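You operate a simulated robot arm through the tools that you are given. There is no shell and no other tool. Be economical: measure what you need, move in short steps, check, and stop when the job is done.

Carry out the task below with a simulated robot arm. There is one attempt and no reset: what you move stays moved.

JOB
Bed in the spare spring with three full strokes at the card's length.
Fine: old spring out on the tester tag plate, spare in the slide; slide pulled back out after.
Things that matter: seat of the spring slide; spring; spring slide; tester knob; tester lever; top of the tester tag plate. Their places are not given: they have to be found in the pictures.

It is judged by the outcome, as a careful person would: the job done as asked, and still so three seconds after it is handed in. It fails if anything else is knocked over, pushed out of place, dropped, spilled or broken.

ROBOT AND FRAMES
A 6-joint arm with a two-finger parallel gripper, fixed in place. Base frame: the origin is at the foot of the arm, x ahead of it, y to its left, z up; the work surface is at about z = 0.86. Units: m, degrees, N and s.
With the tool pointing down near the work surface it reaches from about 0.26 to 0.68 m from the base axis. Its first joint turns from -66.0 to 66.0 degrees. Payload 2.9 kg.
The TCP is the grasp point between the finger pads, 0.03 m short of the fingertips. In the tool frame z runs along the fingers and y along their closing line. Largest opening 0.11 m; finger width 0.02, thickness 0.01; the body of the gripper, 0.048 by 0.112 m, starts 0.055 m behind the TCP.
Orientation is that of the tool frame in the base frame, as a unit quaternion [x, y, z, w]. With the fingers straight down and closing along the base's y, the tool's x points along the base's -x, its y along +y and its z along -z.

CONTROLS
- The arm moves only by the tool nudge_tool. Its argument "steps" is a list of rows, each an object of numbers (a shift or turn left out is 0, a gripper value left out holds the last): "tx", "ty", "tz": the shift along the tool's x, y, z in m; "rx", "ry", "rz": the turn, a rotation vector about the tool's x, y, z in degrees; "grip": the finger opening in m, from 0 to 0.11. In form: [{"tx": .., "ty": .., "tz": .., "rx": .., "ry": .., "rz": .., "grip": ..}, ...]. A call has 1 to 10 rows; each row shifts and turns the commanded pose from where the row before left it, along the tool's axes as they then stand. Rows are played at 5 a second. More than 0.05 m and 8.6 degrees between two rows, or a gripper value outside its range, and nothing of the call is played. A pose out of reach is approached as far as the arm can. The call stops where the force on the tool passes 90 N (or 10 N more than at its start, if that is more) or the arm is blocked; 0.2 s more then pass. Each finger travels about 0.108 m/s and halts on what it meets, pressing with about 32 N; the grip force reading is that of the motor and also rises with nothing between the fingers. The clock runs only during rows and for 0.2 s after the last one: add rows that do not move to give the fingers time. The reply holds the time, the measured pose of the TCP, the force on the tool along the base axes, the opening and the grip force, in the units named above and with some noise, with the torque about the TCP (base axes, N m) and any sound that the robot's microphone picked up.
- Cameras (640 x 400 px; columns grow to the right, rows downward): "scene" is fixed at [0.0781, 0.43, 1.3999]; the picture's right is [-0.76, -0.65, 0.00], its down [-0.27, 0.31, -0.91] and it looks along [0.59, -0.69, -0.41] (base axes); focal length 317 px, centre (320, 200). "wrist" rides on the gripper at [0.073, 0.017, -0.103] in the tool frame; the picture's right is [-0.23, 0.97, 0.00], its down [-0.76, -0.18, -0.62] and it looks along [-0.61, -0.14, 0.78] (tool axes); focal length 222 px, centre (320, 200).
- snapshot(camera): a new picture of that camera. No time passes.
- measure_at(camera, pixels): there is no depth. For up to 12 entries [column, row, z] of the newest picture of that camera ("zoom" is the newest enlarged one), the place [x, y] in the base frame at which the ray of that pixel passes the height z, good to about 0.002 m. No time passes.
- enlarge(camera, box): a new picture of the part [left, top, right, bottom] of that camera's present view, enlarged. No time passes.
- job_done(): hands the job in; it is judged then, once.

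Keep the steps short. Do not move on a guess: measure, check each grasp and each placing, and mend mistakes. In all there are 80 turns and 54 pictures (those below and enlarged ones count). Leave the gripper open and the arm clear of the work at the hand-in unless told otherwise, and finish with a single line.

The tools are called after "Call:" as name(argument=value, ...) on one line, values as JSON. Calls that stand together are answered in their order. nudge_tool: Moves the arm, as the interface text tells. Its arguments: {"type":"object","properties":{"steps":{"type":"array","items":{"type":"object","properties":{"tx":{"type":"number"},"ty":{"type":"number"},"tz":{"type":"number"},"rx":{"type":"number"},"ry":{"type":"number"},"rz":{"type":"number"},"grip":{"type":"number"}}}}},"required":["steps"]} The other tools are called the same way: snapshot (camera) takes a picture; measure_at (camera, pixels) gives the place at which the rays of pixels pass given heights; enlarge (camera, box) takes an enlarged picture of a part of a camera's view; job_done () hands the job in.

At the start:

```text
time: 0.0
tcp_pos: [0.3858, -0.0422, 1.3143]
ee_rot: [0.001, 1.0, 0.0, 0.001]
wrist_force: [-0.7, 0.5, -0.2]
wrist_torque: [-0.01, -0.03, 0.0]
gripper_width: 0.1101
gripper_force: 0.1
```

scene: 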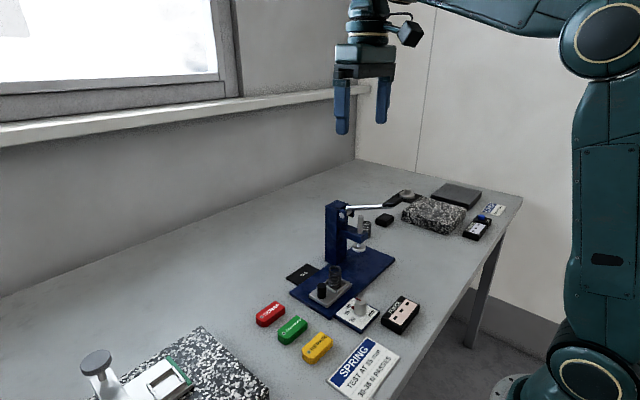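
wrist: 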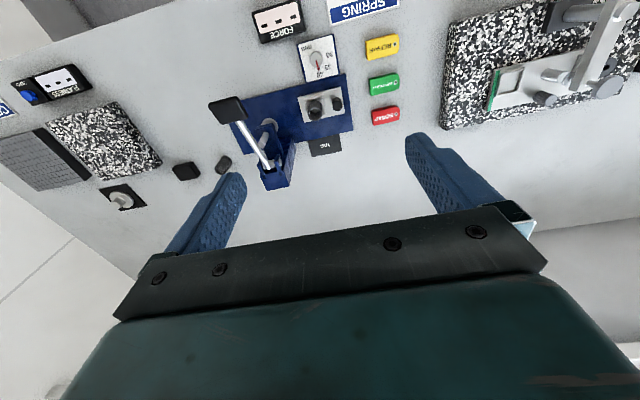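

I see a blue tester with a lever, a slide with a spring, tags and a card. I'll enlarge the tester and the card areas.

Call:
enlarge(camera="scene", box=[270, 180, 430, 280])

Call:
enlarge(camera="scene", box=[270, 250, 430, 350])

Call:
enlarge(camera="scene", box=[240, 290, 416, 400])

Call:
enlarge(camera="wrist", box=[200, 0, 440, 200])

```text
4.00 times, centred on (350, 230) of scene
```

zoom: 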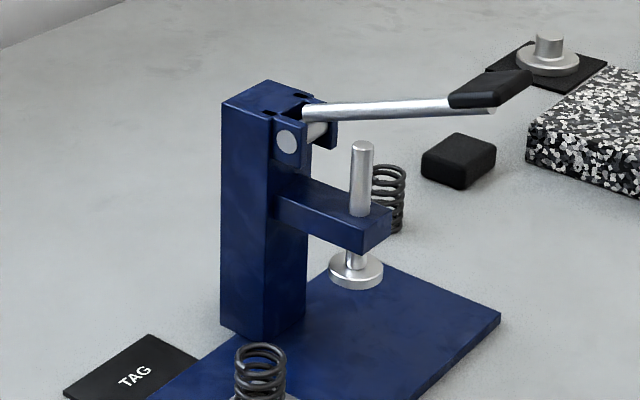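

```text
4.00 times, centred on (350, 300) of scene
```

zoom: 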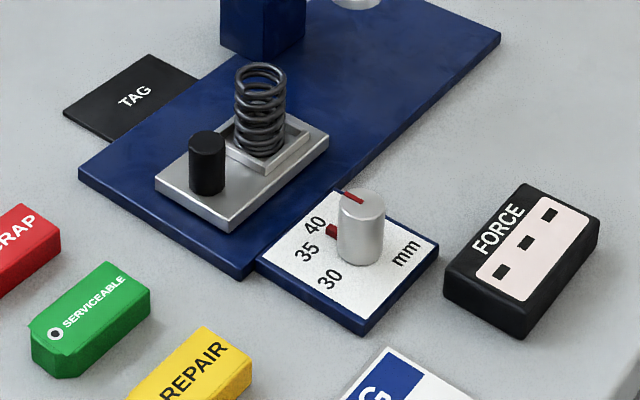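

```text
3.64 times, centred on (328, 345) of scene
```

zoom: 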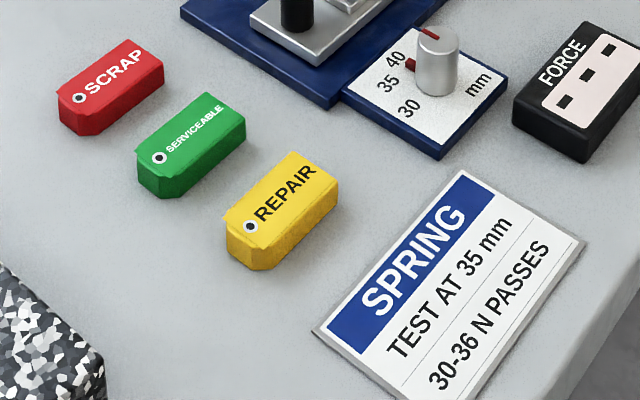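

```text
2.00 times, centred on (320, 100) of wrist
```

zoom: 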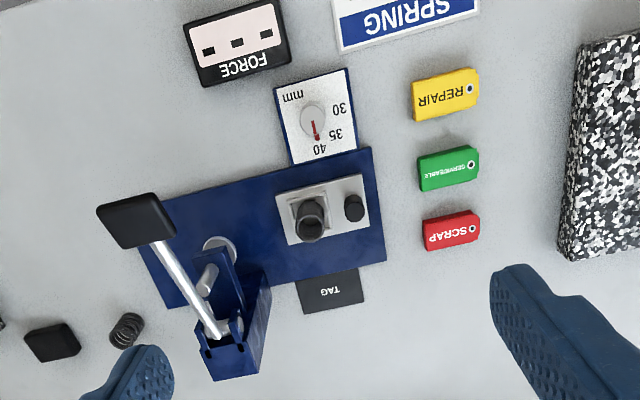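

The card says 35 mm and the knob points elsewhere, between 35 and 40. The spare spring stands behind the tester and the old one is in the slide. Next I'll measure rough places.

Call:
measure_at(camera="scene", pixels=[[368, 238, 0.86], [367, 222.5, 0.9], [335, 287.5, 0.88], [335.2, 268, 0.91], [321.5, 283.7, 0.9], [321.7, 297.5, 0.88], [303.7, 273.7, 0.862], [360.5, 301, 0.89], [360, 313.7, 0.87], [359, 248.7, 0.92], [392.5, 202.5, 1.0], [392.5, 202.5, 1.04]])

Call:
measure_at(camera="wrist", pixels=[[356, 60, 0.89], [355, 109, 0.91], [355, 109, 0.93], [377, 102, 0.9], [365, 145, 0.862], [263, 165, 0.89], [263, 165, 0.87], [267, 110, 1.0], [267, 110, 1.04], [307, 162, 1.0], [307, 162, 1.04]])

```text
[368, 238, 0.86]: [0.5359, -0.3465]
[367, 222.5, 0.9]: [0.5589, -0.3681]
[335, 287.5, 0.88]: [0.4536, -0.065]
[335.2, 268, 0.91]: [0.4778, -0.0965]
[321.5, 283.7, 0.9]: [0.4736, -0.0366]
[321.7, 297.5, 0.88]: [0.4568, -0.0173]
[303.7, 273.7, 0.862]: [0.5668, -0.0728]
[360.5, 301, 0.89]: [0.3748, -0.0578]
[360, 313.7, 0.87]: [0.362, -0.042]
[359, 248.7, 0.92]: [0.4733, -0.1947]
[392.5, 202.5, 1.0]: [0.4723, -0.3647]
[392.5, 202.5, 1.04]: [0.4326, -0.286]
```

```text
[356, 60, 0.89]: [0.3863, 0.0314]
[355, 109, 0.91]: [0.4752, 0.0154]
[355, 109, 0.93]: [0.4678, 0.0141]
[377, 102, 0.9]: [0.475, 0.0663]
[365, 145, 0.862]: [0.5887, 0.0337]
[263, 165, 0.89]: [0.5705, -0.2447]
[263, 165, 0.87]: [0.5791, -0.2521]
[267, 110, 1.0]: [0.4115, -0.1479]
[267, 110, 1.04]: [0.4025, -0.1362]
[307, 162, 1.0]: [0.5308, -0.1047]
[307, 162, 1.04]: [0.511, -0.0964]
```

My wrist pixel conversion was off: the zoom started at column 160. I'll measure again with the corrected pixels.

Call:
measure_at(camera="wrist", pixels=[[316, 57, 0.89], [315, 104, 0.91], [315, 104, 0.93], [337, 101, 0.9], [325.5, 145, 0.862], [223.5, 165, 0.89], [223.5, 165, 0.87], [227.5, 110, 1.0], [227.5, 110, 1.04], [267.5, 162, 1.0], [267.5, 162, 1.04], [269, 125, 0.9]])

```text
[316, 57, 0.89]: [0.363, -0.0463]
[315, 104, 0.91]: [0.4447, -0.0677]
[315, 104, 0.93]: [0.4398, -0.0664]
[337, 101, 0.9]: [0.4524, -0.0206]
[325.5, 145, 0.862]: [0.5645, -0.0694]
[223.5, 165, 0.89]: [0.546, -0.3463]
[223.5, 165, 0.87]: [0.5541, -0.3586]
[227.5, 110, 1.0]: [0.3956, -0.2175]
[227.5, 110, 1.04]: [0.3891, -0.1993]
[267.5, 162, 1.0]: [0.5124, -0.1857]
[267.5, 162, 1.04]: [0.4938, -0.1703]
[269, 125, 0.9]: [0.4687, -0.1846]
```

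The two cameras agree now. I'll go lower and closer for a better look, clear of the lever.

Call:
nudge_tool(steps=[{"tx": 0.03, "tz": 0.03}, {"tx": 0.03, "tz": 0.04}, {"tx": 0.02, "tz": 0.04}, {"tz": 0.04}, {"tz": 0.04}, {}])

Call:
snapshot(camera="wrist")

Call:
enlarge(camera="scene", box=[290, 255, 390, 318])

```text
time: 1.4
tcp_pos: [0.305, -0.0416, 1.1235]
ee_rot: [0.0, 1.0, 0.0, 0.001]
wrist_force: [0.1, -0.3, 1.1]
wrist_torque: [0.02, 0.01, -0.01]
gripper_width: 0.1099
gripper_force: 0.0
```

```text
47 pictures are left
```

wrist: 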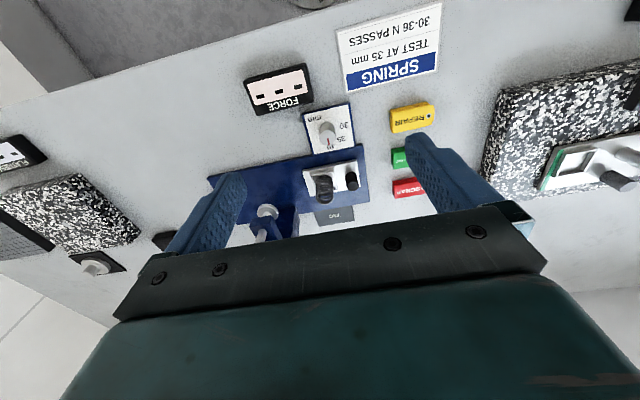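

```text
6.35 times, centred on (340, 286) of scene
```

zoom: 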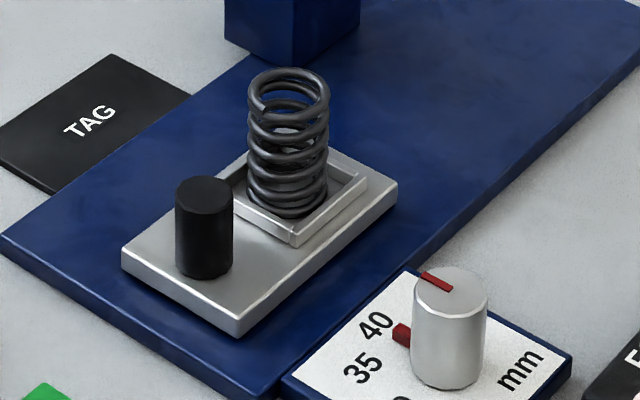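

Call:
enlarge(camera="wrist", box=[260, 95, 400, 182])

```text
4.57 times, centred on (330, 138) of wrist
```

zoom: 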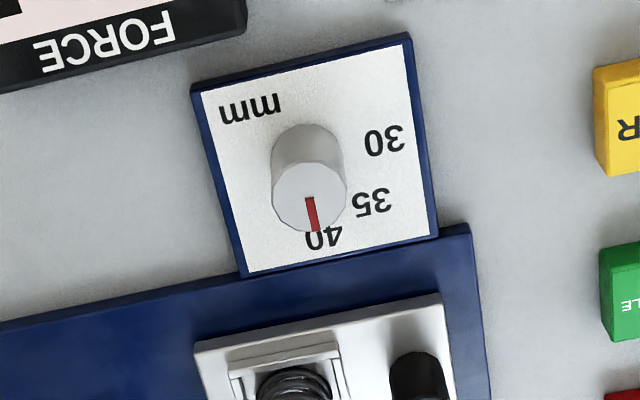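

The knob points at 40. I'll measure the dial labels, the knob and the slide in this enlarged view.

Call:
measure_at(camera="zoom", pixels=[[385, 140, 0.868], [370, 203, 0.868], [325, 238, 0.868], [247, 107, 0.868], [192, 90, 0.868], [410, 38, 0.868], [437, 235, 0.868], [243, 277, 0.868], [310, 195, 0.89], [306, 197, 0.89], [315, 231, 0.89], [310, 195, 0.9]])

Call:
enlarge(camera="wrist", box=[260, 150, 400, 237])

```text
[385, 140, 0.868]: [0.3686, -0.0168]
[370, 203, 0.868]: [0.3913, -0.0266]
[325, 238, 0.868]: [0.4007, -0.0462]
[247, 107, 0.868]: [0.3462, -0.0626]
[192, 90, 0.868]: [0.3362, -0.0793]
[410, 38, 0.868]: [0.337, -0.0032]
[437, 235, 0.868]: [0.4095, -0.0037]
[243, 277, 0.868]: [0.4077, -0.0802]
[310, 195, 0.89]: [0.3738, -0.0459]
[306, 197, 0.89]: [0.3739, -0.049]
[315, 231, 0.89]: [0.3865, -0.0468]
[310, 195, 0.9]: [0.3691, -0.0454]
```

```text
4.57 times, centred on (330, 194) of wrist
```

zoom: 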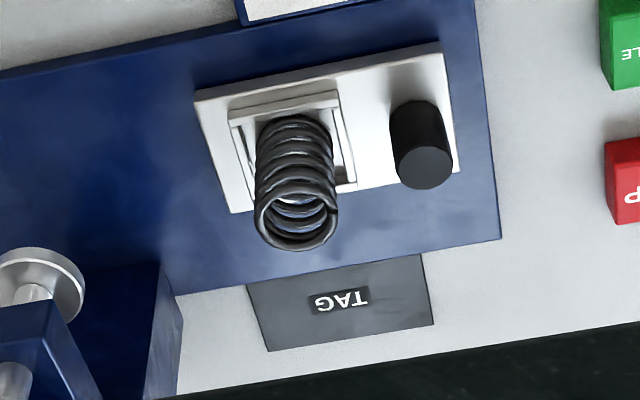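

Call:
measure_at(camera="zoom", pixels=[[296, 222, 0.93], [296, 222, 0.94], [424, 168, 0.91], [424, 168, 0.9], [197, 92, 0.88], [440, 45, 0.88], [460, 172, 0.88], [232, 213, 0.88], [340, 305, 0.862], [248, 285, 0.862], [433, 322, 0.862], [500, 238, 0.868]])

Call:
measure_at(camera="scene", pixels=[[335.3, 269.8, 0.93], [335.3, 269.8, 0.94], [322, 285, 0.9], [322, 285, 0.91], [360.7, 302.5, 0.89], [360.7, 302.5, 0.9]])

```text
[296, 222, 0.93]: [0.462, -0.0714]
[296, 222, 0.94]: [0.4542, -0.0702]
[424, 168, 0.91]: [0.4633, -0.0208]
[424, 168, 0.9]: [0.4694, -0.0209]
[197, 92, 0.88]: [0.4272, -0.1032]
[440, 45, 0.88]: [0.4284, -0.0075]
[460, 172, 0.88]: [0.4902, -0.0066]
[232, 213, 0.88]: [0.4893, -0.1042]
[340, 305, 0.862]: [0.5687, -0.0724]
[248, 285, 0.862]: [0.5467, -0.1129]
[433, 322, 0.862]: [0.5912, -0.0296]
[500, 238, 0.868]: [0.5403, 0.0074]
```

```text
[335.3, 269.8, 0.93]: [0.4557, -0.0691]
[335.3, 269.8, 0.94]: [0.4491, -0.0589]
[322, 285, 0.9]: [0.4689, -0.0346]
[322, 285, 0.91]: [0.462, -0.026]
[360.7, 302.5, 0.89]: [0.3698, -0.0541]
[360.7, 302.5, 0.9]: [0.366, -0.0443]
```

The layout is base-axis aligned. The knob is at about (0.369, -0.045), top at z about 0.90. The spring is at (0.459, -0.070), the slide handle at (0.460, -0.021), and the tag plate centre at (0.569, -0.072). I'll set the knob first, starting by going above it.

Call:
nudge_tool(steps=[{"tx": -0.032, "ty": -0.002, "grip": 0.06}, {"tx": -0.032, "ty": -0.0015}, {"tz": 0.05}, {"tz": 0.05}, {"tz": 0.05}, {}])

Call:
snapshot(camera="wrist")

Call:
enlarge(camera="scene", box=[290, 235, 430, 323])

```text
time: 2.8
tcp_pos: [0.3711, -0.0473, 0.9763]
ee_rot: [0.0, 1.0, 0.0, 0.001]
wrist_force: [0.4, 0.5, -0.7]
wrist_torque: [0.03, -0.05, -0.03]
gripper_width: 0.06
gripper_force: 0.1
```

```text
43 pictures are left
```

wrist: 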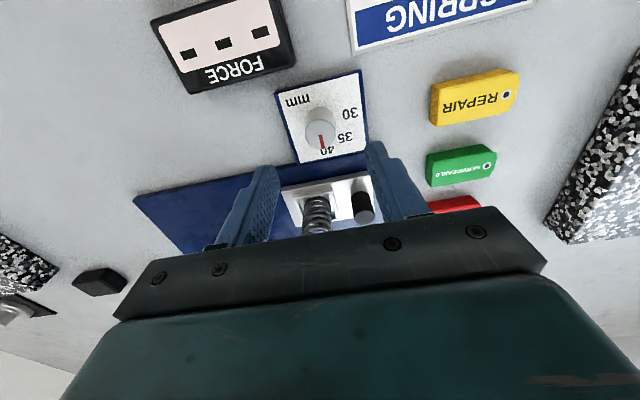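

```text
4.55 times, centred on (360, 279) of scene
```

zoom: 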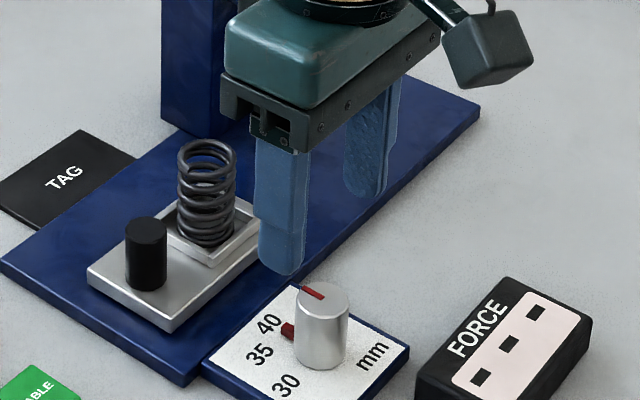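

Call:
enlarge(camera="wrist", box=[264, 70, 376, 140])

```text
5.71 times, centred on (320, 105) of wrist
```

zoom: 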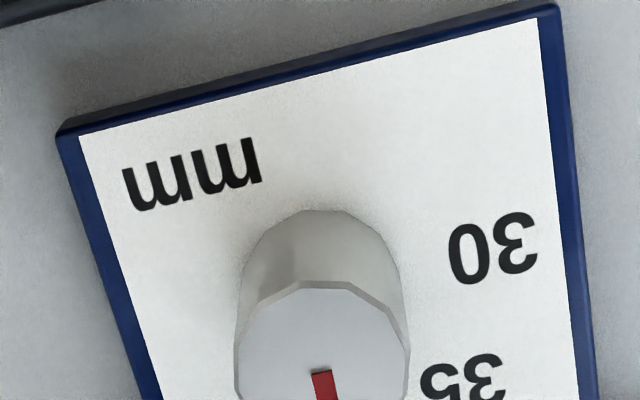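

Call:
measure_at(camera="zoom", pixels=[[322, 365, 0.898], [236, 380, 0.898], [408, 345, 0.898], [330, 283, 0.898], [330, 210, 0.868], [493, 248, 0.868], [465, 375, 0.868]])

Call:
measure_at(camera="wrist", pixels=[[320, 147, 0.898], [320, 133, 0.898], [328, 151, 0.868], [344, 138, 0.868], [350, 113, 0.868], [320, 145, 0.898]])

```text
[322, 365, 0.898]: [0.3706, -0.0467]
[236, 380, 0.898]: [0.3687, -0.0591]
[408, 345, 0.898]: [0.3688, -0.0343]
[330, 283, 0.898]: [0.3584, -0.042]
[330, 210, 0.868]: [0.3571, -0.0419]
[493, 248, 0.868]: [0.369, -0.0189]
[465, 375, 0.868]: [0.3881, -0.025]
```

```text
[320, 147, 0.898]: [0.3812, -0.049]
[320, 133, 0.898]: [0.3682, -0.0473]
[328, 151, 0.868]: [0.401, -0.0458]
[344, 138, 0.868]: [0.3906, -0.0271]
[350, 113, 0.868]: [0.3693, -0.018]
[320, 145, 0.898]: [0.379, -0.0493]
```

The knob centre is (0.369, -0.0465). From it, label 40 lies along +x and 35 is 45° counter-clockwise seen from above. Next I go down and grip.

Call:
nudge_tool(steps=[{"tx": 0.002, "ty": 0.0008, "tz": 0.035}, {"tz": 0.036}, {}, {"grip": 0.02}, {}, {}])

```text
time: 4.2
tcp_pos: [0.3697, -0.0446, 0.9031]
ee_rot: [0.0, 1.0, 0.0, 0.001]
wrist_force: [-0.9, 2.4, -10.9]
wrist_torque: [-0.77, -0.98, -0.04]
gripper_width: 0.0258
gripper_force: 45.1
```

Gripped at 0.0258 opening. Next I turn it 45° counter-clockwise seen from above, which is negative about tool z.

Call:
nudge_tool(steps=[{"rz": -7.5}, {"rz": -7.5}, {"rz": -7.5}, {"rz": -7.5}, {"rz": -7.5}, {"rz": -7.5}, {}, {}])

Call:
enlarge(camera="scene", box=[310, 265, 410, 328])

```text
time: 6.0
tcp_pos: [0.3686, -0.0428, 0.9027]
ee_rot: [-0.383, 0.924, 0.001, 0.002]
wrist_force: [7.5, 12.8, 31.0]
wrist_torque: [0.65, 0.46, -0.03]
gripper_width: 0.026
gripper_force: 45.0
```

```text
6.35 times, centred on (360, 296) of scene
```

zoom: 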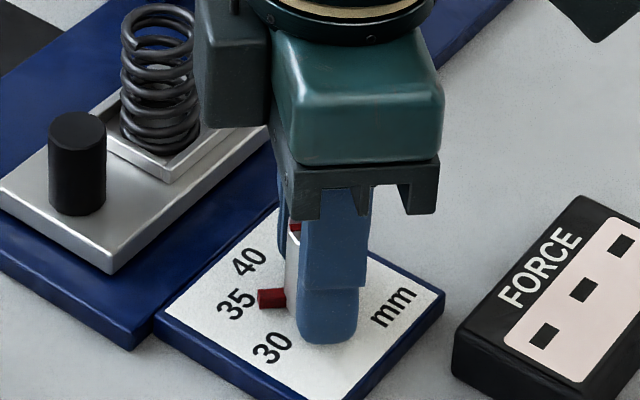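

The pointer tab is now at 35. I'll release, rise, and check.

Call:
nudge_tool(steps=[{"grip": 0.06}, {}, {"tz": -0.04}, {"tz": -0.05}, {"tz": -0.04}, {}])

Call:
enlarge(camera="scene", box=[310, 265, 410, 328])

Call:
snapshot(camera="wrist")

```text
time: 7.4
tcp_pos: [0.3663, -0.0435, 1.0331]
ee_rot: [-0.382, 0.924, 0.001, 0.001]
wrist_force: [-0.2, -0.5, -0.3]
wrist_torque: [-0.01, 0.02, 0.05]
gripper_width: 0.0599
gripper_force: 0.1
```

```text
6.35 times, centred on (360, 296) of scene
```

zoom: 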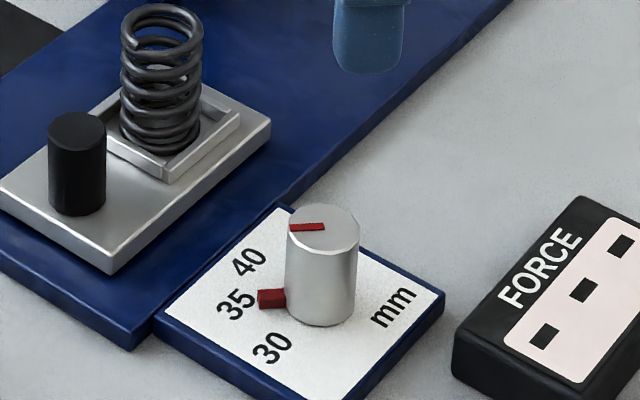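

```text
38 pictures are left
```

wrist: 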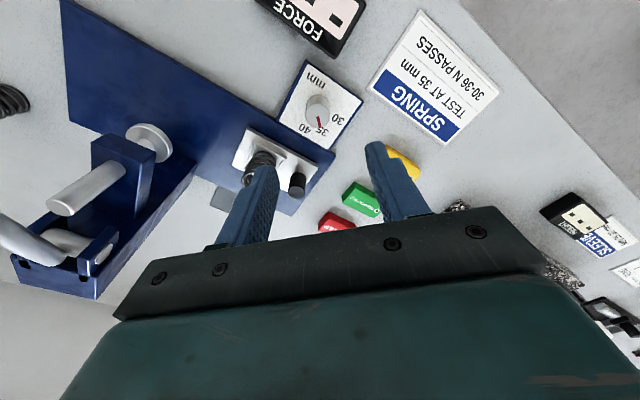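

The knob is at 35. From this view I'll measure the tower, the plunger foot and the seat.

Call:
enlarge(camera="wrist", box=[0, 60, 320, 260])

Call:
measure_at(camera="wrist", pixels=[[195, 158, 0.868], [118, 228, 1.03], [118, 228, 1.0], [103, 297, 1.03], [103, 297, 1.0], [149, 140, 0.92], [149, 140, 0.93], [149, 140, 0.94], [258, 165, 0.93]])

```text
2.00 times, centred on (160, 160) of wrist
```

zoom: 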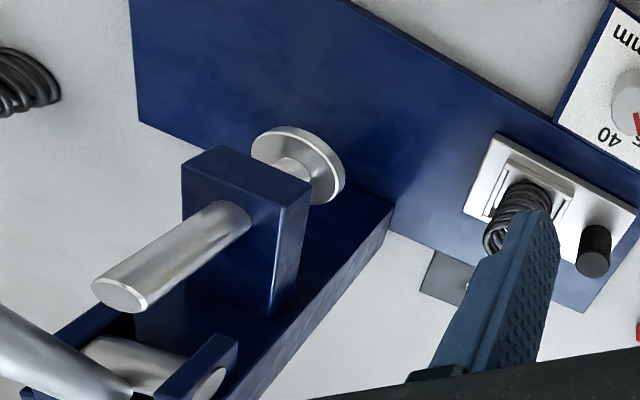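

```text
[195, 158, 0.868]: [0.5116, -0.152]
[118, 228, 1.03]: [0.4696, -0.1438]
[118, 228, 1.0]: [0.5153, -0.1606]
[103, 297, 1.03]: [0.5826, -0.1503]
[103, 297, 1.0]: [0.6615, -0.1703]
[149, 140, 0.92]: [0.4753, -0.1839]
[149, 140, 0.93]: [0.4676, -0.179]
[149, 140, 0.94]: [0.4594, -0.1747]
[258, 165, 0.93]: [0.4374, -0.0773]
```

The tower edge is at y of about -0.152 and the plunger foot at about (0.46, -0.175). I'll turn back by 45° and go above the old spring.

Call:
nudge_tool(steps=[{"rz": 7.5}, {"rz": 7.5}, {"rz": 7.5}, {"rz": 7.5}, {"rz": 7.5}, {"rz": 7.5}, {"tx": -0.045, "ty": -0.013}, {"tx": -0.047, "ty": -0.014}, {"tz": 0.02}, {}])

Call:
snapshot(camera="wrist")

Call:
snapshot(camera="scene")

```text
time: 9.6
tcp_pos: [0.4609, -0.0707, 1.0122]
ee_rot: [0.001, 1.0, 0.0, 0.0]
wrist_force: [-0.4, -0.5, 0.5]
wrist_torque: [-0.03, 0.01, 0.02]
gripper_width: 0.0598
gripper_force: 0.0
```

```text
36 pictures are left
```

wrist: 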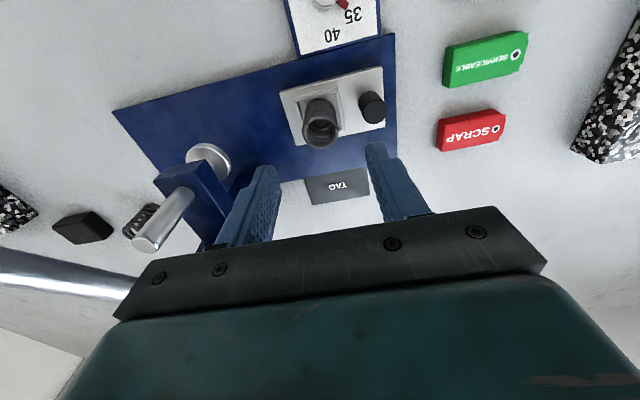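

```text
35 pictures are left
```

scene: 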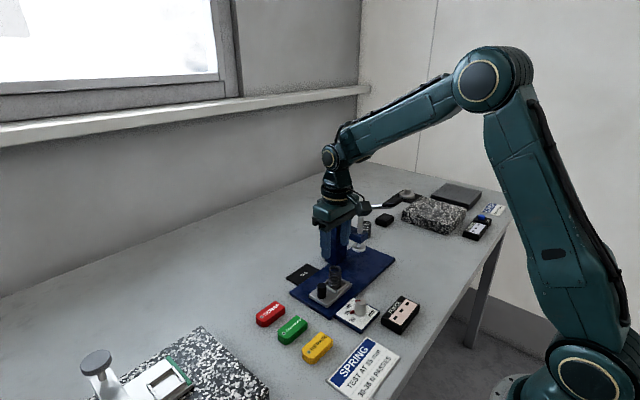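

Call:
enlarge(camera="wrist", box=[264, 60, 424, 160])

```text
4.00 times, centred on (344, 110) of wrist
```

zoom: 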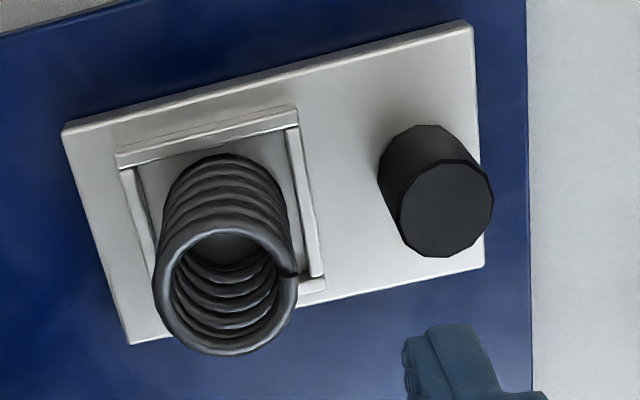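

Call:
measure_at(camera="zoom", pixels=[[226, 291, 0.93], [226, 291, 0.935], [154, 290, 0.93], [298, 292, 0.93], [226, 355, 0.93], [226, 228, 0.93], [447, 208, 0.91], [116, 155, 0.884], [298, 106, 0.884], [326, 282, 0.884], [64, 130, 0.878], [485, 265, 0.878]])

```text
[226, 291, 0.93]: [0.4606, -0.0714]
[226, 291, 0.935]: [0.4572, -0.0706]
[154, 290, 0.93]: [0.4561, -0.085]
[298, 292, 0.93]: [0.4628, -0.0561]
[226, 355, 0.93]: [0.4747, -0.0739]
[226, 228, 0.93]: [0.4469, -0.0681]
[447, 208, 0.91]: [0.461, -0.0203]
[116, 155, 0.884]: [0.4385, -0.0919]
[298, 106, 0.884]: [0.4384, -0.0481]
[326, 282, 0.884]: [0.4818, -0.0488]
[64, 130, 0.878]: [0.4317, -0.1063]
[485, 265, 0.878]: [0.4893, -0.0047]
```

The spring centre is (0.460, -0.0705), OD about 0.029, and the seat is centred at (0.460, -0.070). I'll go down with a 0.046 opening and grip.

Call:
nudge_tool(steps=[{"grip": 0.046, "tx": 0.0005}, {"tz": 0.04}, {"tz": 0.03}, {"tz": 0.02}, {}, {"grip": 0.02}, {}, {}])

Call:
enlarge(camera="scene", box=[290, 235, 390, 298])

```text
time: 11.4
tcp_pos: [0.4622, -0.0723, 0.9239]
ee_rot: [0.0, 1.0, 0.0, 0.001]
wrist_force: [-0.4, 0.5, 0.0]
wrist_torque: [0.0, 0.02, -0.02]
gripper_width: 0.0307
gripper_force: 31.7
```

```text
6.35 times, centred on (340, 266) of scene
```

zoom: 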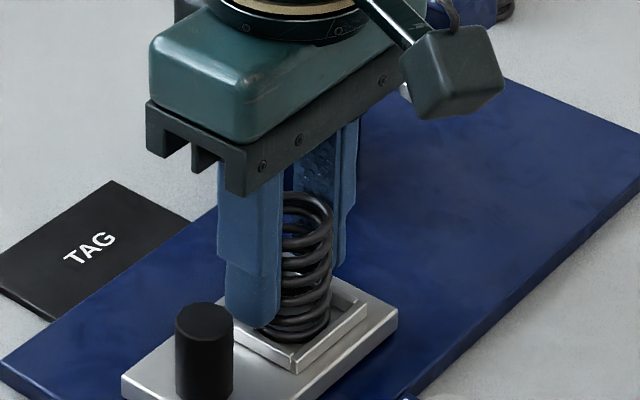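

Gripped. I'll lift and check.

Call:
nudge_tool(steps=[{"tz": -0.03}, {"tz": -0.04}, {}])

Call:
enlarge(camera="scene", box=[290, 215, 410, 290])

```text
time: 12.2
tcp_pos: [0.4577, -0.0715, 0.9934]
ee_rot: [0.0, 1.0, 0.001, 0.001]
wrist_force: [-0.6, -1.2, -0.8]
wrist_torque: [0.01, 0.0, 0.0]
gripper_width: 0.02
gripper_force: 0.0
```

```text
5.33 times, centred on (350, 252) of scene
```

zoom: 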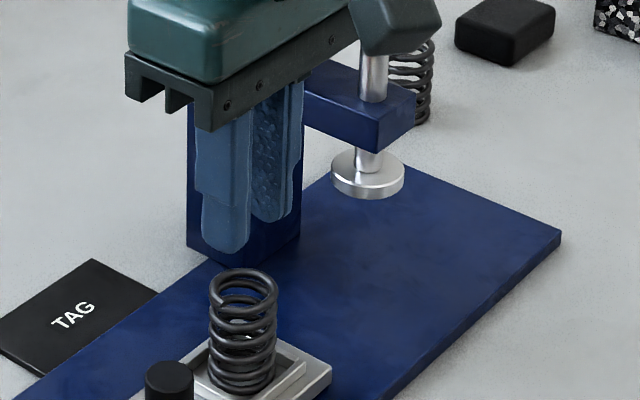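

The spring slipped out of the fingers and is still upright in the seat. I'll try again a little deeper, with a full close and a slow lift.

Call:
nudge_tool(steps=[{"grip": 0.046, "ty": 0.001}, {"tz": 0.03}, {"tz": 0.03}, {"tz": 0.01}, {"tz": 0.004}, {}])

Call:
enlarge(camera="scene", box=[300, 240, 380, 290])

```text
time: 13.6
tcp_pos: [0.4594, -0.0694, 0.9185]
ee_rot: [0.0, 1.0, 0.001, 0.001]
wrist_force: [-0.4, 0.6, 0.9]
wrist_torque: [0.0, -0.02, 0.0]
gripper_width: 0.0458
gripper_force: 0.0
```

```text
8.00 times, centred on (340, 265) of scene
```

zoom: 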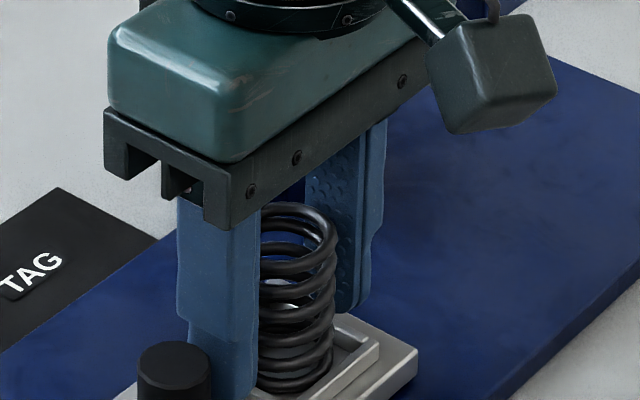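

Call:
nudge_tool(steps=[{"tz": 0.002}, {"grip": 0.0}, {}, {}, {"tz": -0.003}, {"tz": -0.003}, {}])

```text
time: 15.2
tcp_pos: [0.4597, -0.0713, 0.9234]
ee_rot: [0.001, 1.0, 0.0, 0.001]
wrist_force: [-0.1, 0.5, 0.4]
wrist_torque: [0.01, 0.03, 0.01]
gripper_width: 0.0307
gripper_force: 31.3
```

Call:
nudge_tool(steps=[{"tz": -0.005}, {"tz": -0.005}, {"tz": -0.005}, {"tz": -0.005}, {}])

Call:
enlarge(camera="scene", box=[300, 230, 380, 280])

```text
time: 16.4
tcp_pos: [0.4594, -0.0719, 0.9425]
ee_rot: [0.0, 1.0, 0.001, 0.001]
wrist_force: [0.1, 0.5, -0.6]
wrist_torque: [-0.02, 0.02, 0.0]
gripper_width: 0.0307
gripper_force: 32.1
```

```text
8.00 times, centred on (340, 255) of scene
```

zoom: 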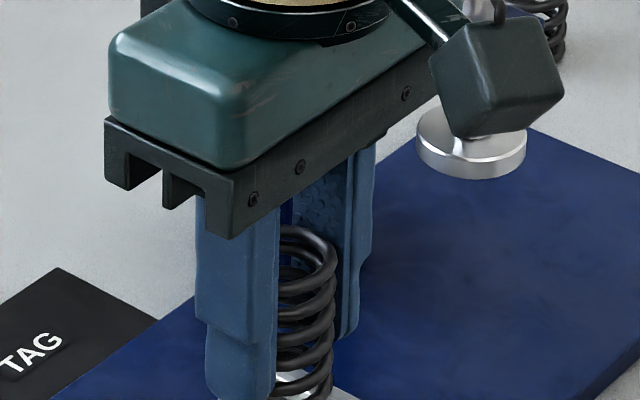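

Call:
enlarge(camera="scene", box=[300, 250, 380, 300])

```text
8.00 times, centred on (340, 275) of scene
```

zoom: 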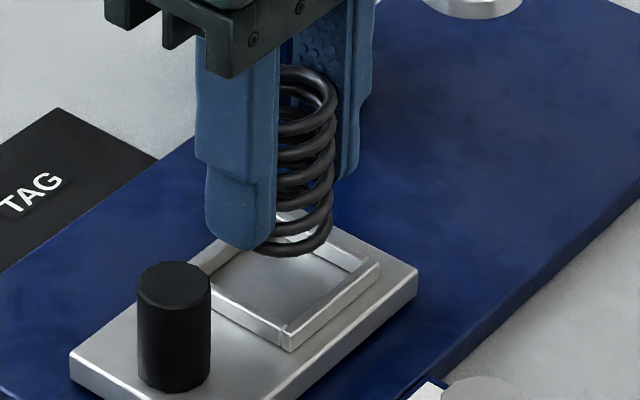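

The spring is out of the seat and held. I'll move slowly on to the tag plate.

Call:
nudge_tool(steps=[{"tz": -0.008}, {"tx": -0.005, "tz": -0.004}, {"tx": -0.01}, {"tx": -0.012}, {"tx": -0.014}, {"tx": -0.014}, {"tx": -0.014}, {"tx": -0.014}, {"tx": -0.012}, {"tx": -0.008}])

Call:
nudge_tool(steps=[{"tx": -0.004}, {"tx": -0.0025}, {}, {}])

Call:
enlarge(camera="scene", box=[270, 220, 370, 283])

```text
time: 18.6
tcp_pos: [0.5649, -0.0696, 0.9551]
ee_rot: [0.0, 1.0, 0.001, 0.001]
wrist_force: [0.1, 0.0, -0.9]
wrist_torque: [0.02, 0.0, 0.0]
gripper_width: 0.0304
gripper_force: 31.6
```

```text
time: 19.6
tcp_pos: [0.5699, -0.0713, 0.956]
ee_rot: [0.001, 1.0, 0.002, 0.001]
wrist_force: [0.4, 0.2, -0.6]
wrist_torque: [-0.02, 0.01, 0.03]
gripper_width: 0.0307
gripper_force: 32.2
```

```text
6.35 times, centred on (320, 252) of scene
```

zoom: 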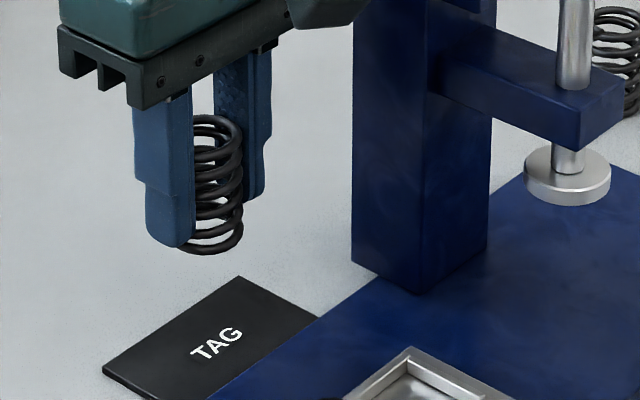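

Held upright above the plate, with the spring bottom about 0.045 m above it. I'll lower in small steps.

Call:
nudge_tool(steps=[{"tz": 0.01}, {"tz": 0.01}, {"tz": 0.01}, {"tz": 0.006}, {}])

Call:
enlarge(camera="scene", box=[270, 230, 350, 280])

```text
time: 20.8
tcp_pos: [0.5688, -0.0712, 0.9181]
ee_rot: [0.0, 1.0, 0.001, 0.001]
wrist_force: [-0.1, 0.3, -0.4]
wrist_torque: [0.0, -0.01, 0.03]
gripper_width: 0.0307
gripper_force: 32.4
```

```text
8.00 times, centred on (310, 255) of scene
```

zoom: 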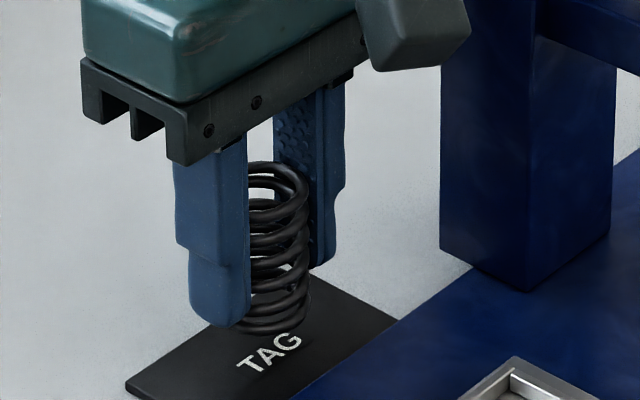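

Call:
nudge_tool(steps=[{"tz": 0.003}, {"tz": 0.003}, {}, {}])

```text
time: 21.8
tcp_pos: [0.5685, -0.0702, 0.9126]
ee_rot: [0.0, 1.0, 0.0, 0.0]
wrist_force: [0.7, -0.3, -0.9]
wrist_torque: [0.01, -0.01, 0.0]
gripper_width: 0.0308
gripper_force: 31.9
```

Call:
nudge_tool(steps=[{"tz": 0.002}, {"tz": 0.002}, {}, {}])

Call:
enlarge(camera="scene", box=[270, 230, 350, 280])

```text
time: 22.8
tcp_pos: [0.5686, -0.071, 0.9079]
ee_rot: [0.0, 1.0, 0.001, 0.001]
wrist_force: [-0.2, 0.4, -0.5]
wrist_torque: [-0.01, 0.0, -0.02]
gripper_width: 0.0304
gripper_force: 32.0
```

```text
8.00 times, centred on (310, 255) of scene
```

zoom: 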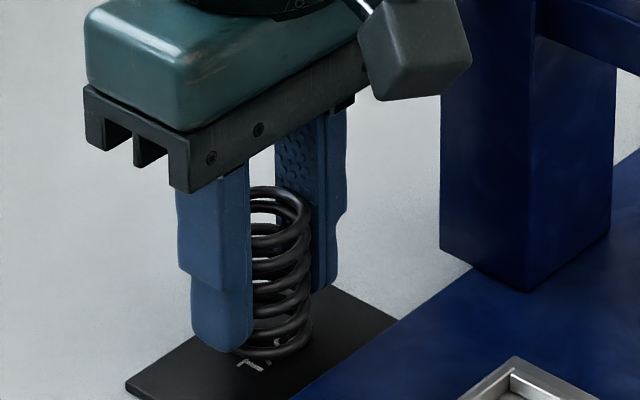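

Call:
nudge_tool(steps=[{"tz": 0.0015}, {"tz": 0.0015}, {}, {}])

```text
time: 23.8
tcp_pos: [0.5683, -0.0708, 0.9076]
ee_rot: [0.0, 1.0, 0.001, 0.0]
wrist_force: [0.2, -1.1, 0.0]
wrist_torque: [0.01, 0.0, 0.04]
gripper_width: 0.0306
gripper_force: 31.7
```

Call:
nudge_tool(steps=[{"tz": 0.0015}, {"tz": 0.0015}, {}, {}])

```text
time: 24.8
tcp_pos: [0.5685, -0.0701, 0.904]
ee_rot: [0.0, 1.0, 0.001, 0.001]
wrist_force: [0.1, -0.1, -1.0]
wrist_torque: [0.0, 0.01, 0.0]
gripper_width: 0.0306
gripper_force: 32.5
```

Call:
enlarge(camera="scene", box=[270, 235, 350, 285])

```text
8.00 times, centred on (310, 260) of scene
```

zoom: 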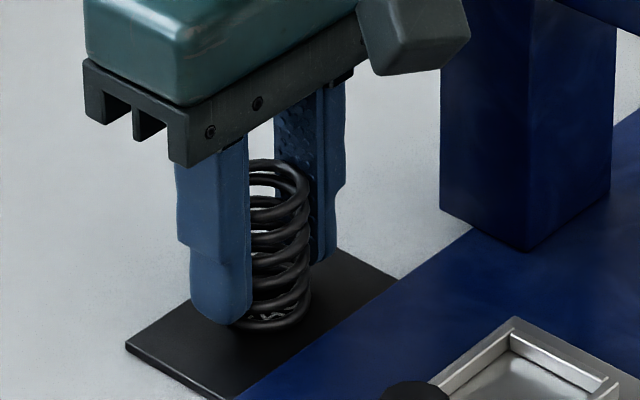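

Call:
nudge_tool(steps=[{"tz": 0.001}, {"tz": 0.001}, {}, {}])

```text
time: 25.8
tcp_pos: [0.569, -0.0697, 0.9016]
ee_rot: [0.001, 1.0, 0.0, 0.001]
wrist_force: [-1.8, -0.3, 11.1]
wrist_torque: [0.0, 0.16, -0.05]
gripper_width: 0.0302
gripper_force: 31.8
```

Contact: fz is 11 N. I'll release and rise slowly.

Call:
nudge_tool(steps=[{"tz": -0.0005}, {"grip": 0.036}, {"grip": 0.05}, {}, {"tz": -0.02}, {"tz": -0.04}, {"tz": -0.04}, {"tz": -0.04}, {}])

Call:
enlarge(camera="scene", box=[270, 235, 350, 285])

```text
time: 27.8
tcp_pos: [0.5658, -0.0715, 1.0416]
ee_rot: [0.0, 1.0, 0.0, 0.001]
wrist_force: [-0.1, 0.0, 1.2]
wrist_torque: [-0.01, 0.01, -0.03]
gripper_width: 0.0502
gripper_force: 0.0
```

```text
8.00 times, centred on (310, 260) of scene
```

zoom: 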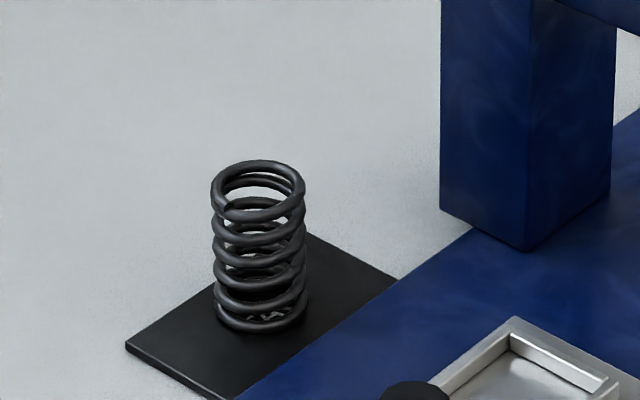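

The old spring stands on the tag plate. I'll rise over the tester and move toward the spare spring, keeping tz high.

Call:
nudge_tool(steps=[{"tz": -0.045}, {"tz": -0.045}, {"tz": -0.045}, {"tz": -0.04}, {}])

Call:
nudge_tool(steps=[{"ty": -0.045, "tx": 0.015}, {"ty": -0.045, "tx": 0.02}, {"ty": -0.045, "tx": 0.02}, {"ty": -0.045, "tx": 0.02}, {"ty": -0.045, "tx": 0.02}, {"ty": -0.045, "tx": 0.02}, {"ty": -0.01}, {}, {}])

Call:
snapshot(camera="wrist")

```text
time: 29.0
tcp_pos: [0.5648, -0.066, 1.2153]
ee_rot: [0.0, 1.0, 0.001, 0.001]
wrist_force: [-0.1, 0.4, -0.4]
wrist_torque: [0.01, -0.02, -0.04]
gripper_width: 0.0502
gripper_force: 0.0
```

```text
time: 31.0
tcp_pos: [0.4542, -0.3512, 1.2162]
ee_rot: [-0.001, 1.0, 0.001, 0.0]
wrist_force: [-0.1, 0.1, -0.5]
wrist_torque: [-0.01, -0.03, -0.01]
gripper_width: 0.0501
gripper_force: 0.1
```

```text
23 pictures are left
```

wrist: 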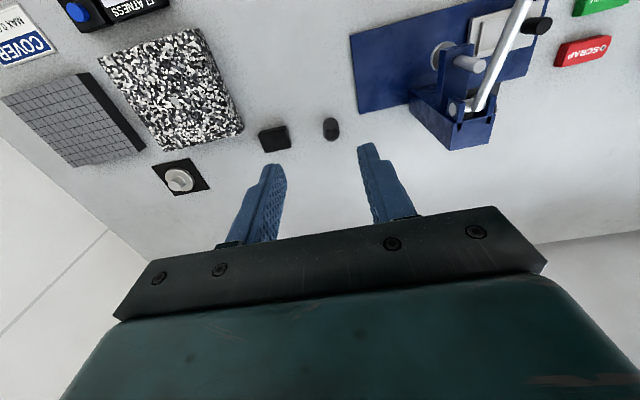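

Call:
enlarge(camera="wrist", box=[270, 90, 430, 190])

Call:
enlarge(camera="scene", box=[330, 170, 430, 233])

```text
4.00 times, centred on (350, 140) of wrist
```

zoom: 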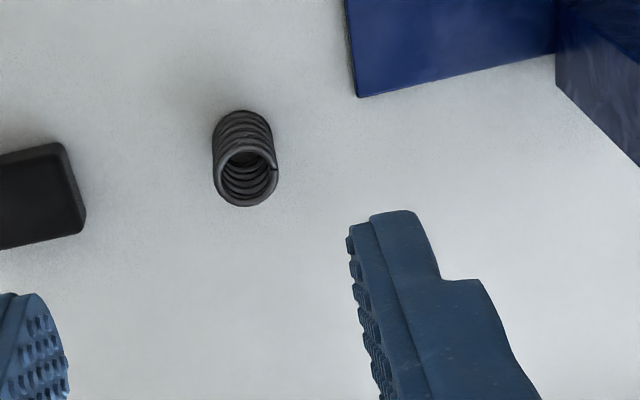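

```text
6.35 times, centred on (380, 202) of scene
```

zoom: 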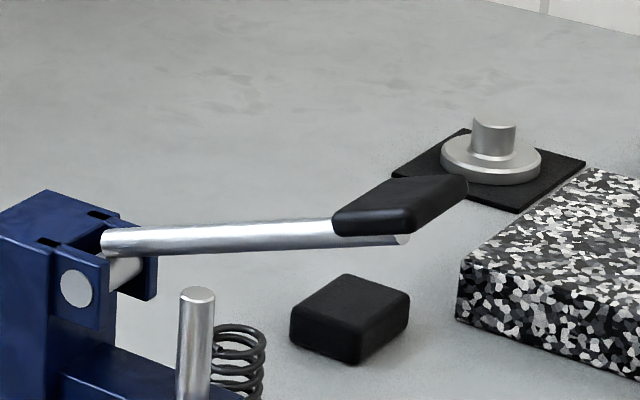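

Call:
measure_at(camera="wrist", pixels=[[331.5, 134.2, 0.908], [331.5, 134.2, 0.903], [331, 126, 0.862], [331, 125, 0.862], [291, 131, 0.875], [288, 127, 0.875], [289, 147, 0.875], [447, 110, 1.0], [495, 90, 1.05]])

Call:
measure_at(camera="scene", pixels=[[367.2, 223.5, 0.908], [367.2, 223.5, 0.903], [393, 202, 1.07], [393, 202, 1.08], [393, 202, 1.09], [342, 216, 1.0], [342, 216, 1.02]])

```text
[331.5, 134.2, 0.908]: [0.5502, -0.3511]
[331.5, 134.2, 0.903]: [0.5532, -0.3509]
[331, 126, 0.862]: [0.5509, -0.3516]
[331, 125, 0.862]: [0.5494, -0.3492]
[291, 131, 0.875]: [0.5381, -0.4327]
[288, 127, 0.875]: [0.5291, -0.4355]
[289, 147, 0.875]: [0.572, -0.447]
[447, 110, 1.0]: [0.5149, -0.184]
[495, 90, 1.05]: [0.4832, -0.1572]
```

```text
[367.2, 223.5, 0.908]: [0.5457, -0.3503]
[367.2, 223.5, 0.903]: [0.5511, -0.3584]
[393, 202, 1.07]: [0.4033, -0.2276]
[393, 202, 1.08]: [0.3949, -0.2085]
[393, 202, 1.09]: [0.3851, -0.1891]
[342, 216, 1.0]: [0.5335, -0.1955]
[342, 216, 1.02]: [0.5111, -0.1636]
```

The spare is at (0.550, -0.351), and the black block is well clear. I'll go over it and down to TCP z about 0.95, then check.

Call:
nudge_tool(steps=[{"tx": -0.04}, {"tx": -0.04}, {"tx": -0.0155}, {"tz": 0.05}, {"tz": 0.05}, {"tz": 0.05}, {"tz": 0.05}, {"tz": 0.04}, {}])

Call:
enlarge(camera="wrist", box=[220, 70, 420, 195])

```text
time: 33.0
tcp_pos: [0.4869, -0.3297, 0.9599]
ee_rot: [0.0, 1.0, 0.0, 0.001]
wrist_force: [-0.6, -0.4, -0.6]
wrist_torque: [-0.01, 0.0, 0.0]
gripper_width: 0.0503
gripper_force: 0.1
out of reach, approached as far as the arm can: row 1, 2, 3
```

```text
3.20 times, centred on (320, 132) of wrist
```

zoom: 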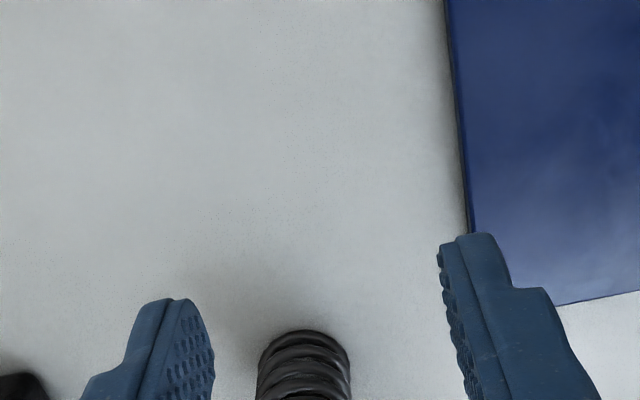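

At that height the reach cut the move short. I'm now lower, at (0.487, -0.330, 0.960), with fingertips above the spring top. I'll finish the lateral move.

Call:
nudge_tool(steps=[{"tx": -0.03, "ty": -0.01}, {"tx": -0.02, "ty": -0.007}, {"tx": -0.012, "ty": -0.004}, {}, {}])

Call:
enlarge(camera="scene", box=[330, 190, 410, 240])

```text
time: 34.2
tcp_pos: [0.5499, -0.3523, 0.9588]
ee_rot: [0.0, 1.0, 0.001, 0.001]
wrist_force: [-0.3, 1.2, -0.6]
wrist_torque: [0.0, -0.03, 0.02]
gripper_width: 0.0502
gripper_force: 0.0
```

```text
8.00 times, centred on (370, 215) of scene
```

zoom: 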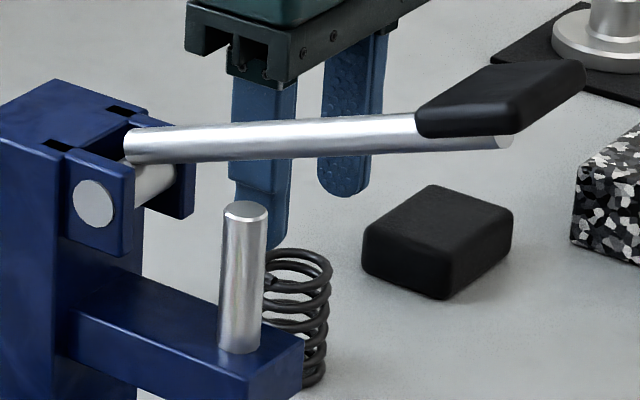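

Aligned above the spare. I'll descend, grip, and lift slowly.

Call:
nudge_tool(steps=[{"tz": 0.03}, {"tz": 0.02}, {"tz": 0.007}, {}, {"grip": 0.0}, {}, {}, {"tz": -0.003}, {"tz": -0.004}, {}])

Call:
nudge_tool(steps=[{"tz": -0.006}, {"tz": -0.008}, {"tz": -0.01}, {"tz": -0.01}, {}])

Call:
enlarge(camera="scene", box=[330, 190, 410, 240])

```text
time: 36.4
tcp_pos: [0.5494, -0.3542, 0.9087]
ee_rot: [-0.001, 1.0, 0.0, 0.001]
wrist_force: [0.0, -0.7, -0.3]
wrist_torque: [-0.01, 0.04, 0.02]
gripper_width: 0.0307
gripper_force: 32.2
```

```text
time: 37.6
tcp_pos: [0.5474, -0.3549, 0.9421]
ee_rot: [0.0, 1.0, 0.0, 0.001]
wrist_force: [0.3, -0.2, -1.4]
wrist_torque: [0.0, 0.0, 0.03]
gripper_width: 0.0304
gripper_force: 31.9
```

```text
8.00 times, centred on (370, 215) of scene
```

zoom: 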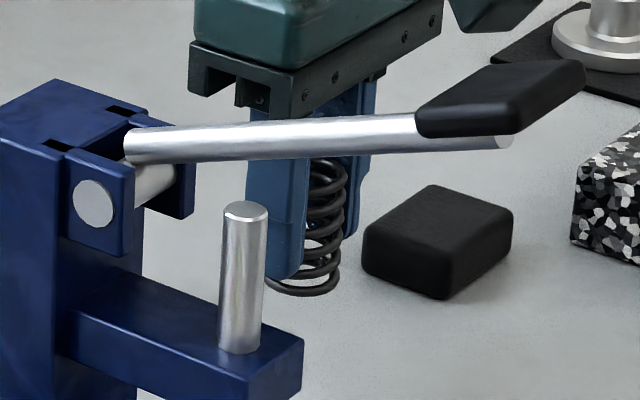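

Held at 0.0304. I'll carry it back and up at a gentle pace, over the tester.

Call:
nudge_tool(steps=[{"tz": -0.008, "tx": 0.006}, {"tz": -0.014, "tx": 0.008}, {"tz": -0.02, "tx": 0.009}, {"tz": -0.02, "tx": 0.009}, {"tz": -0.02, "tx": 0.009}, {"tz": -0.02, "tx": 0.009}, {"tz": -0.02, "tx": 0.009}, {"tz": -0.02, "tx": 0.009}, {"tz": -0.02, "tx": 0.009}, {"tz": -0.02, "tx": 0.008}])

Call:
nudge_tool(steps=[{"tz": -0.02}, {"tz": -0.02}, {"tz": -0.015}, {"tz": -0.008}, {}, {"ty": 0.008}, {"ty": 0.015}, {"ty": 0.02}, {"ty": 0.02}, {"ty": 0.02}])

Call:
nudge_tool(steps=[{"ty": 0.02}, {"ty": 0.02}, {"ty": 0.02}, {"ty": 0.02}, {"ty": 0.02}, {"ty": 0.02}, {"ty": 0.02}, {"ty": 0.02}, {"ty": 0.02}, {"ty": 0.013}])

```text
time: 39.8
tcp_pos: [0.464, -0.3564, 1.1247]
ee_rot: [0.0, 1.0, 0.001, 0.001]
wrist_force: [-0.5, -0.1, -0.9]
wrist_torque: [-0.01, -0.02, 0.02]
gripper_width: 0.0306
gripper_force: 32.4
```

```text
time: 42.0
tcp_pos: [0.463, -0.271, 1.1883]
ee_rot: [0.001, 1.0, -0.001, 0.001]
wrist_force: [0.0, 0.0, -1.0]
wrist_torque: [0.03, 0.01, -0.01]
gripper_width: 0.0307
gripper_force: 32.1
```

```text
time: 44.2
tcp_pos: [0.4636, -0.0785, 1.188]
ee_rot: [0.0, 1.0, 0.0, 0.0]
wrist_force: [0.3, -0.1, -0.4]
wrist_torque: [-0.06, -0.01, 0.0]
gripper_width: 0.0306
gripper_force: 32.0
```

Still held. I'll go down toward the seat at (0.460, -0.070).

Call:
nudge_tool(steps=[{"ty": 0.007, "tx": 0.003}, {"tz": 0.01}, {"tz": 0.02}, {"tz": 0.025}, {"tz": 0.03}, {"tz": 0.03}, {"tz": 0.03}, {"tz": 0.03}, {"tz": 0.025}, {"tz": 0.015}])

Call:
nudge_tool(steps=[{"tz": 0.008}, {}, {}])

Call:
enlarge(camera="scene", box=[300, 240, 380, 290])

Call:
enlarge(camera="wrist", box=[240, 80, 400, 180])

```text
time: 46.4
tcp_pos: [0.4627, -0.0708, 0.9734]
ee_rot: [0.0, 1.0, 0.0, 0.001]
wrist_force: [-0.7, -1.0, -1.2]
wrist_torque: [0.0, 0.02, -0.02]
gripper_width: 0.0304
gripper_force: 32.2
```

```text
time: 47.2
tcp_pos: [0.4622, -0.0722, 0.9658]
ee_rot: [-0.001, 1.0, 0.0, 0.001]
wrist_force: [0.4, 0.0, -0.7]
wrist_torque: [0.01, 0.01, -0.03]
gripper_width: 0.0305
gripper_force: 31.9
```

```text
8.00 times, centred on (340, 265) of scene
```

zoom: 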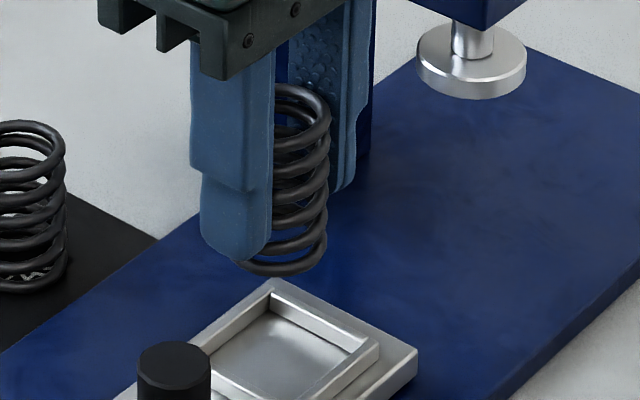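

```text
4.00 times, centred on (320, 130) of wrist
```

zoom: 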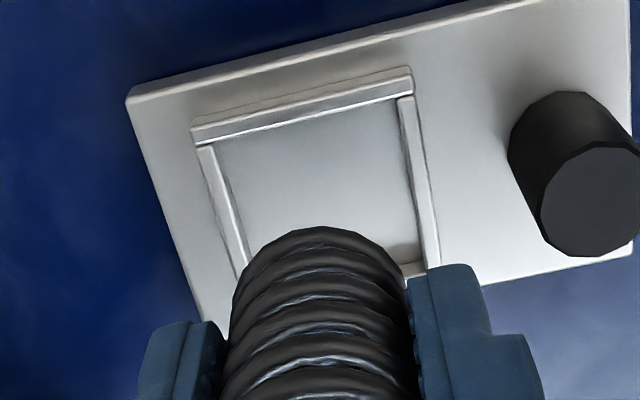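

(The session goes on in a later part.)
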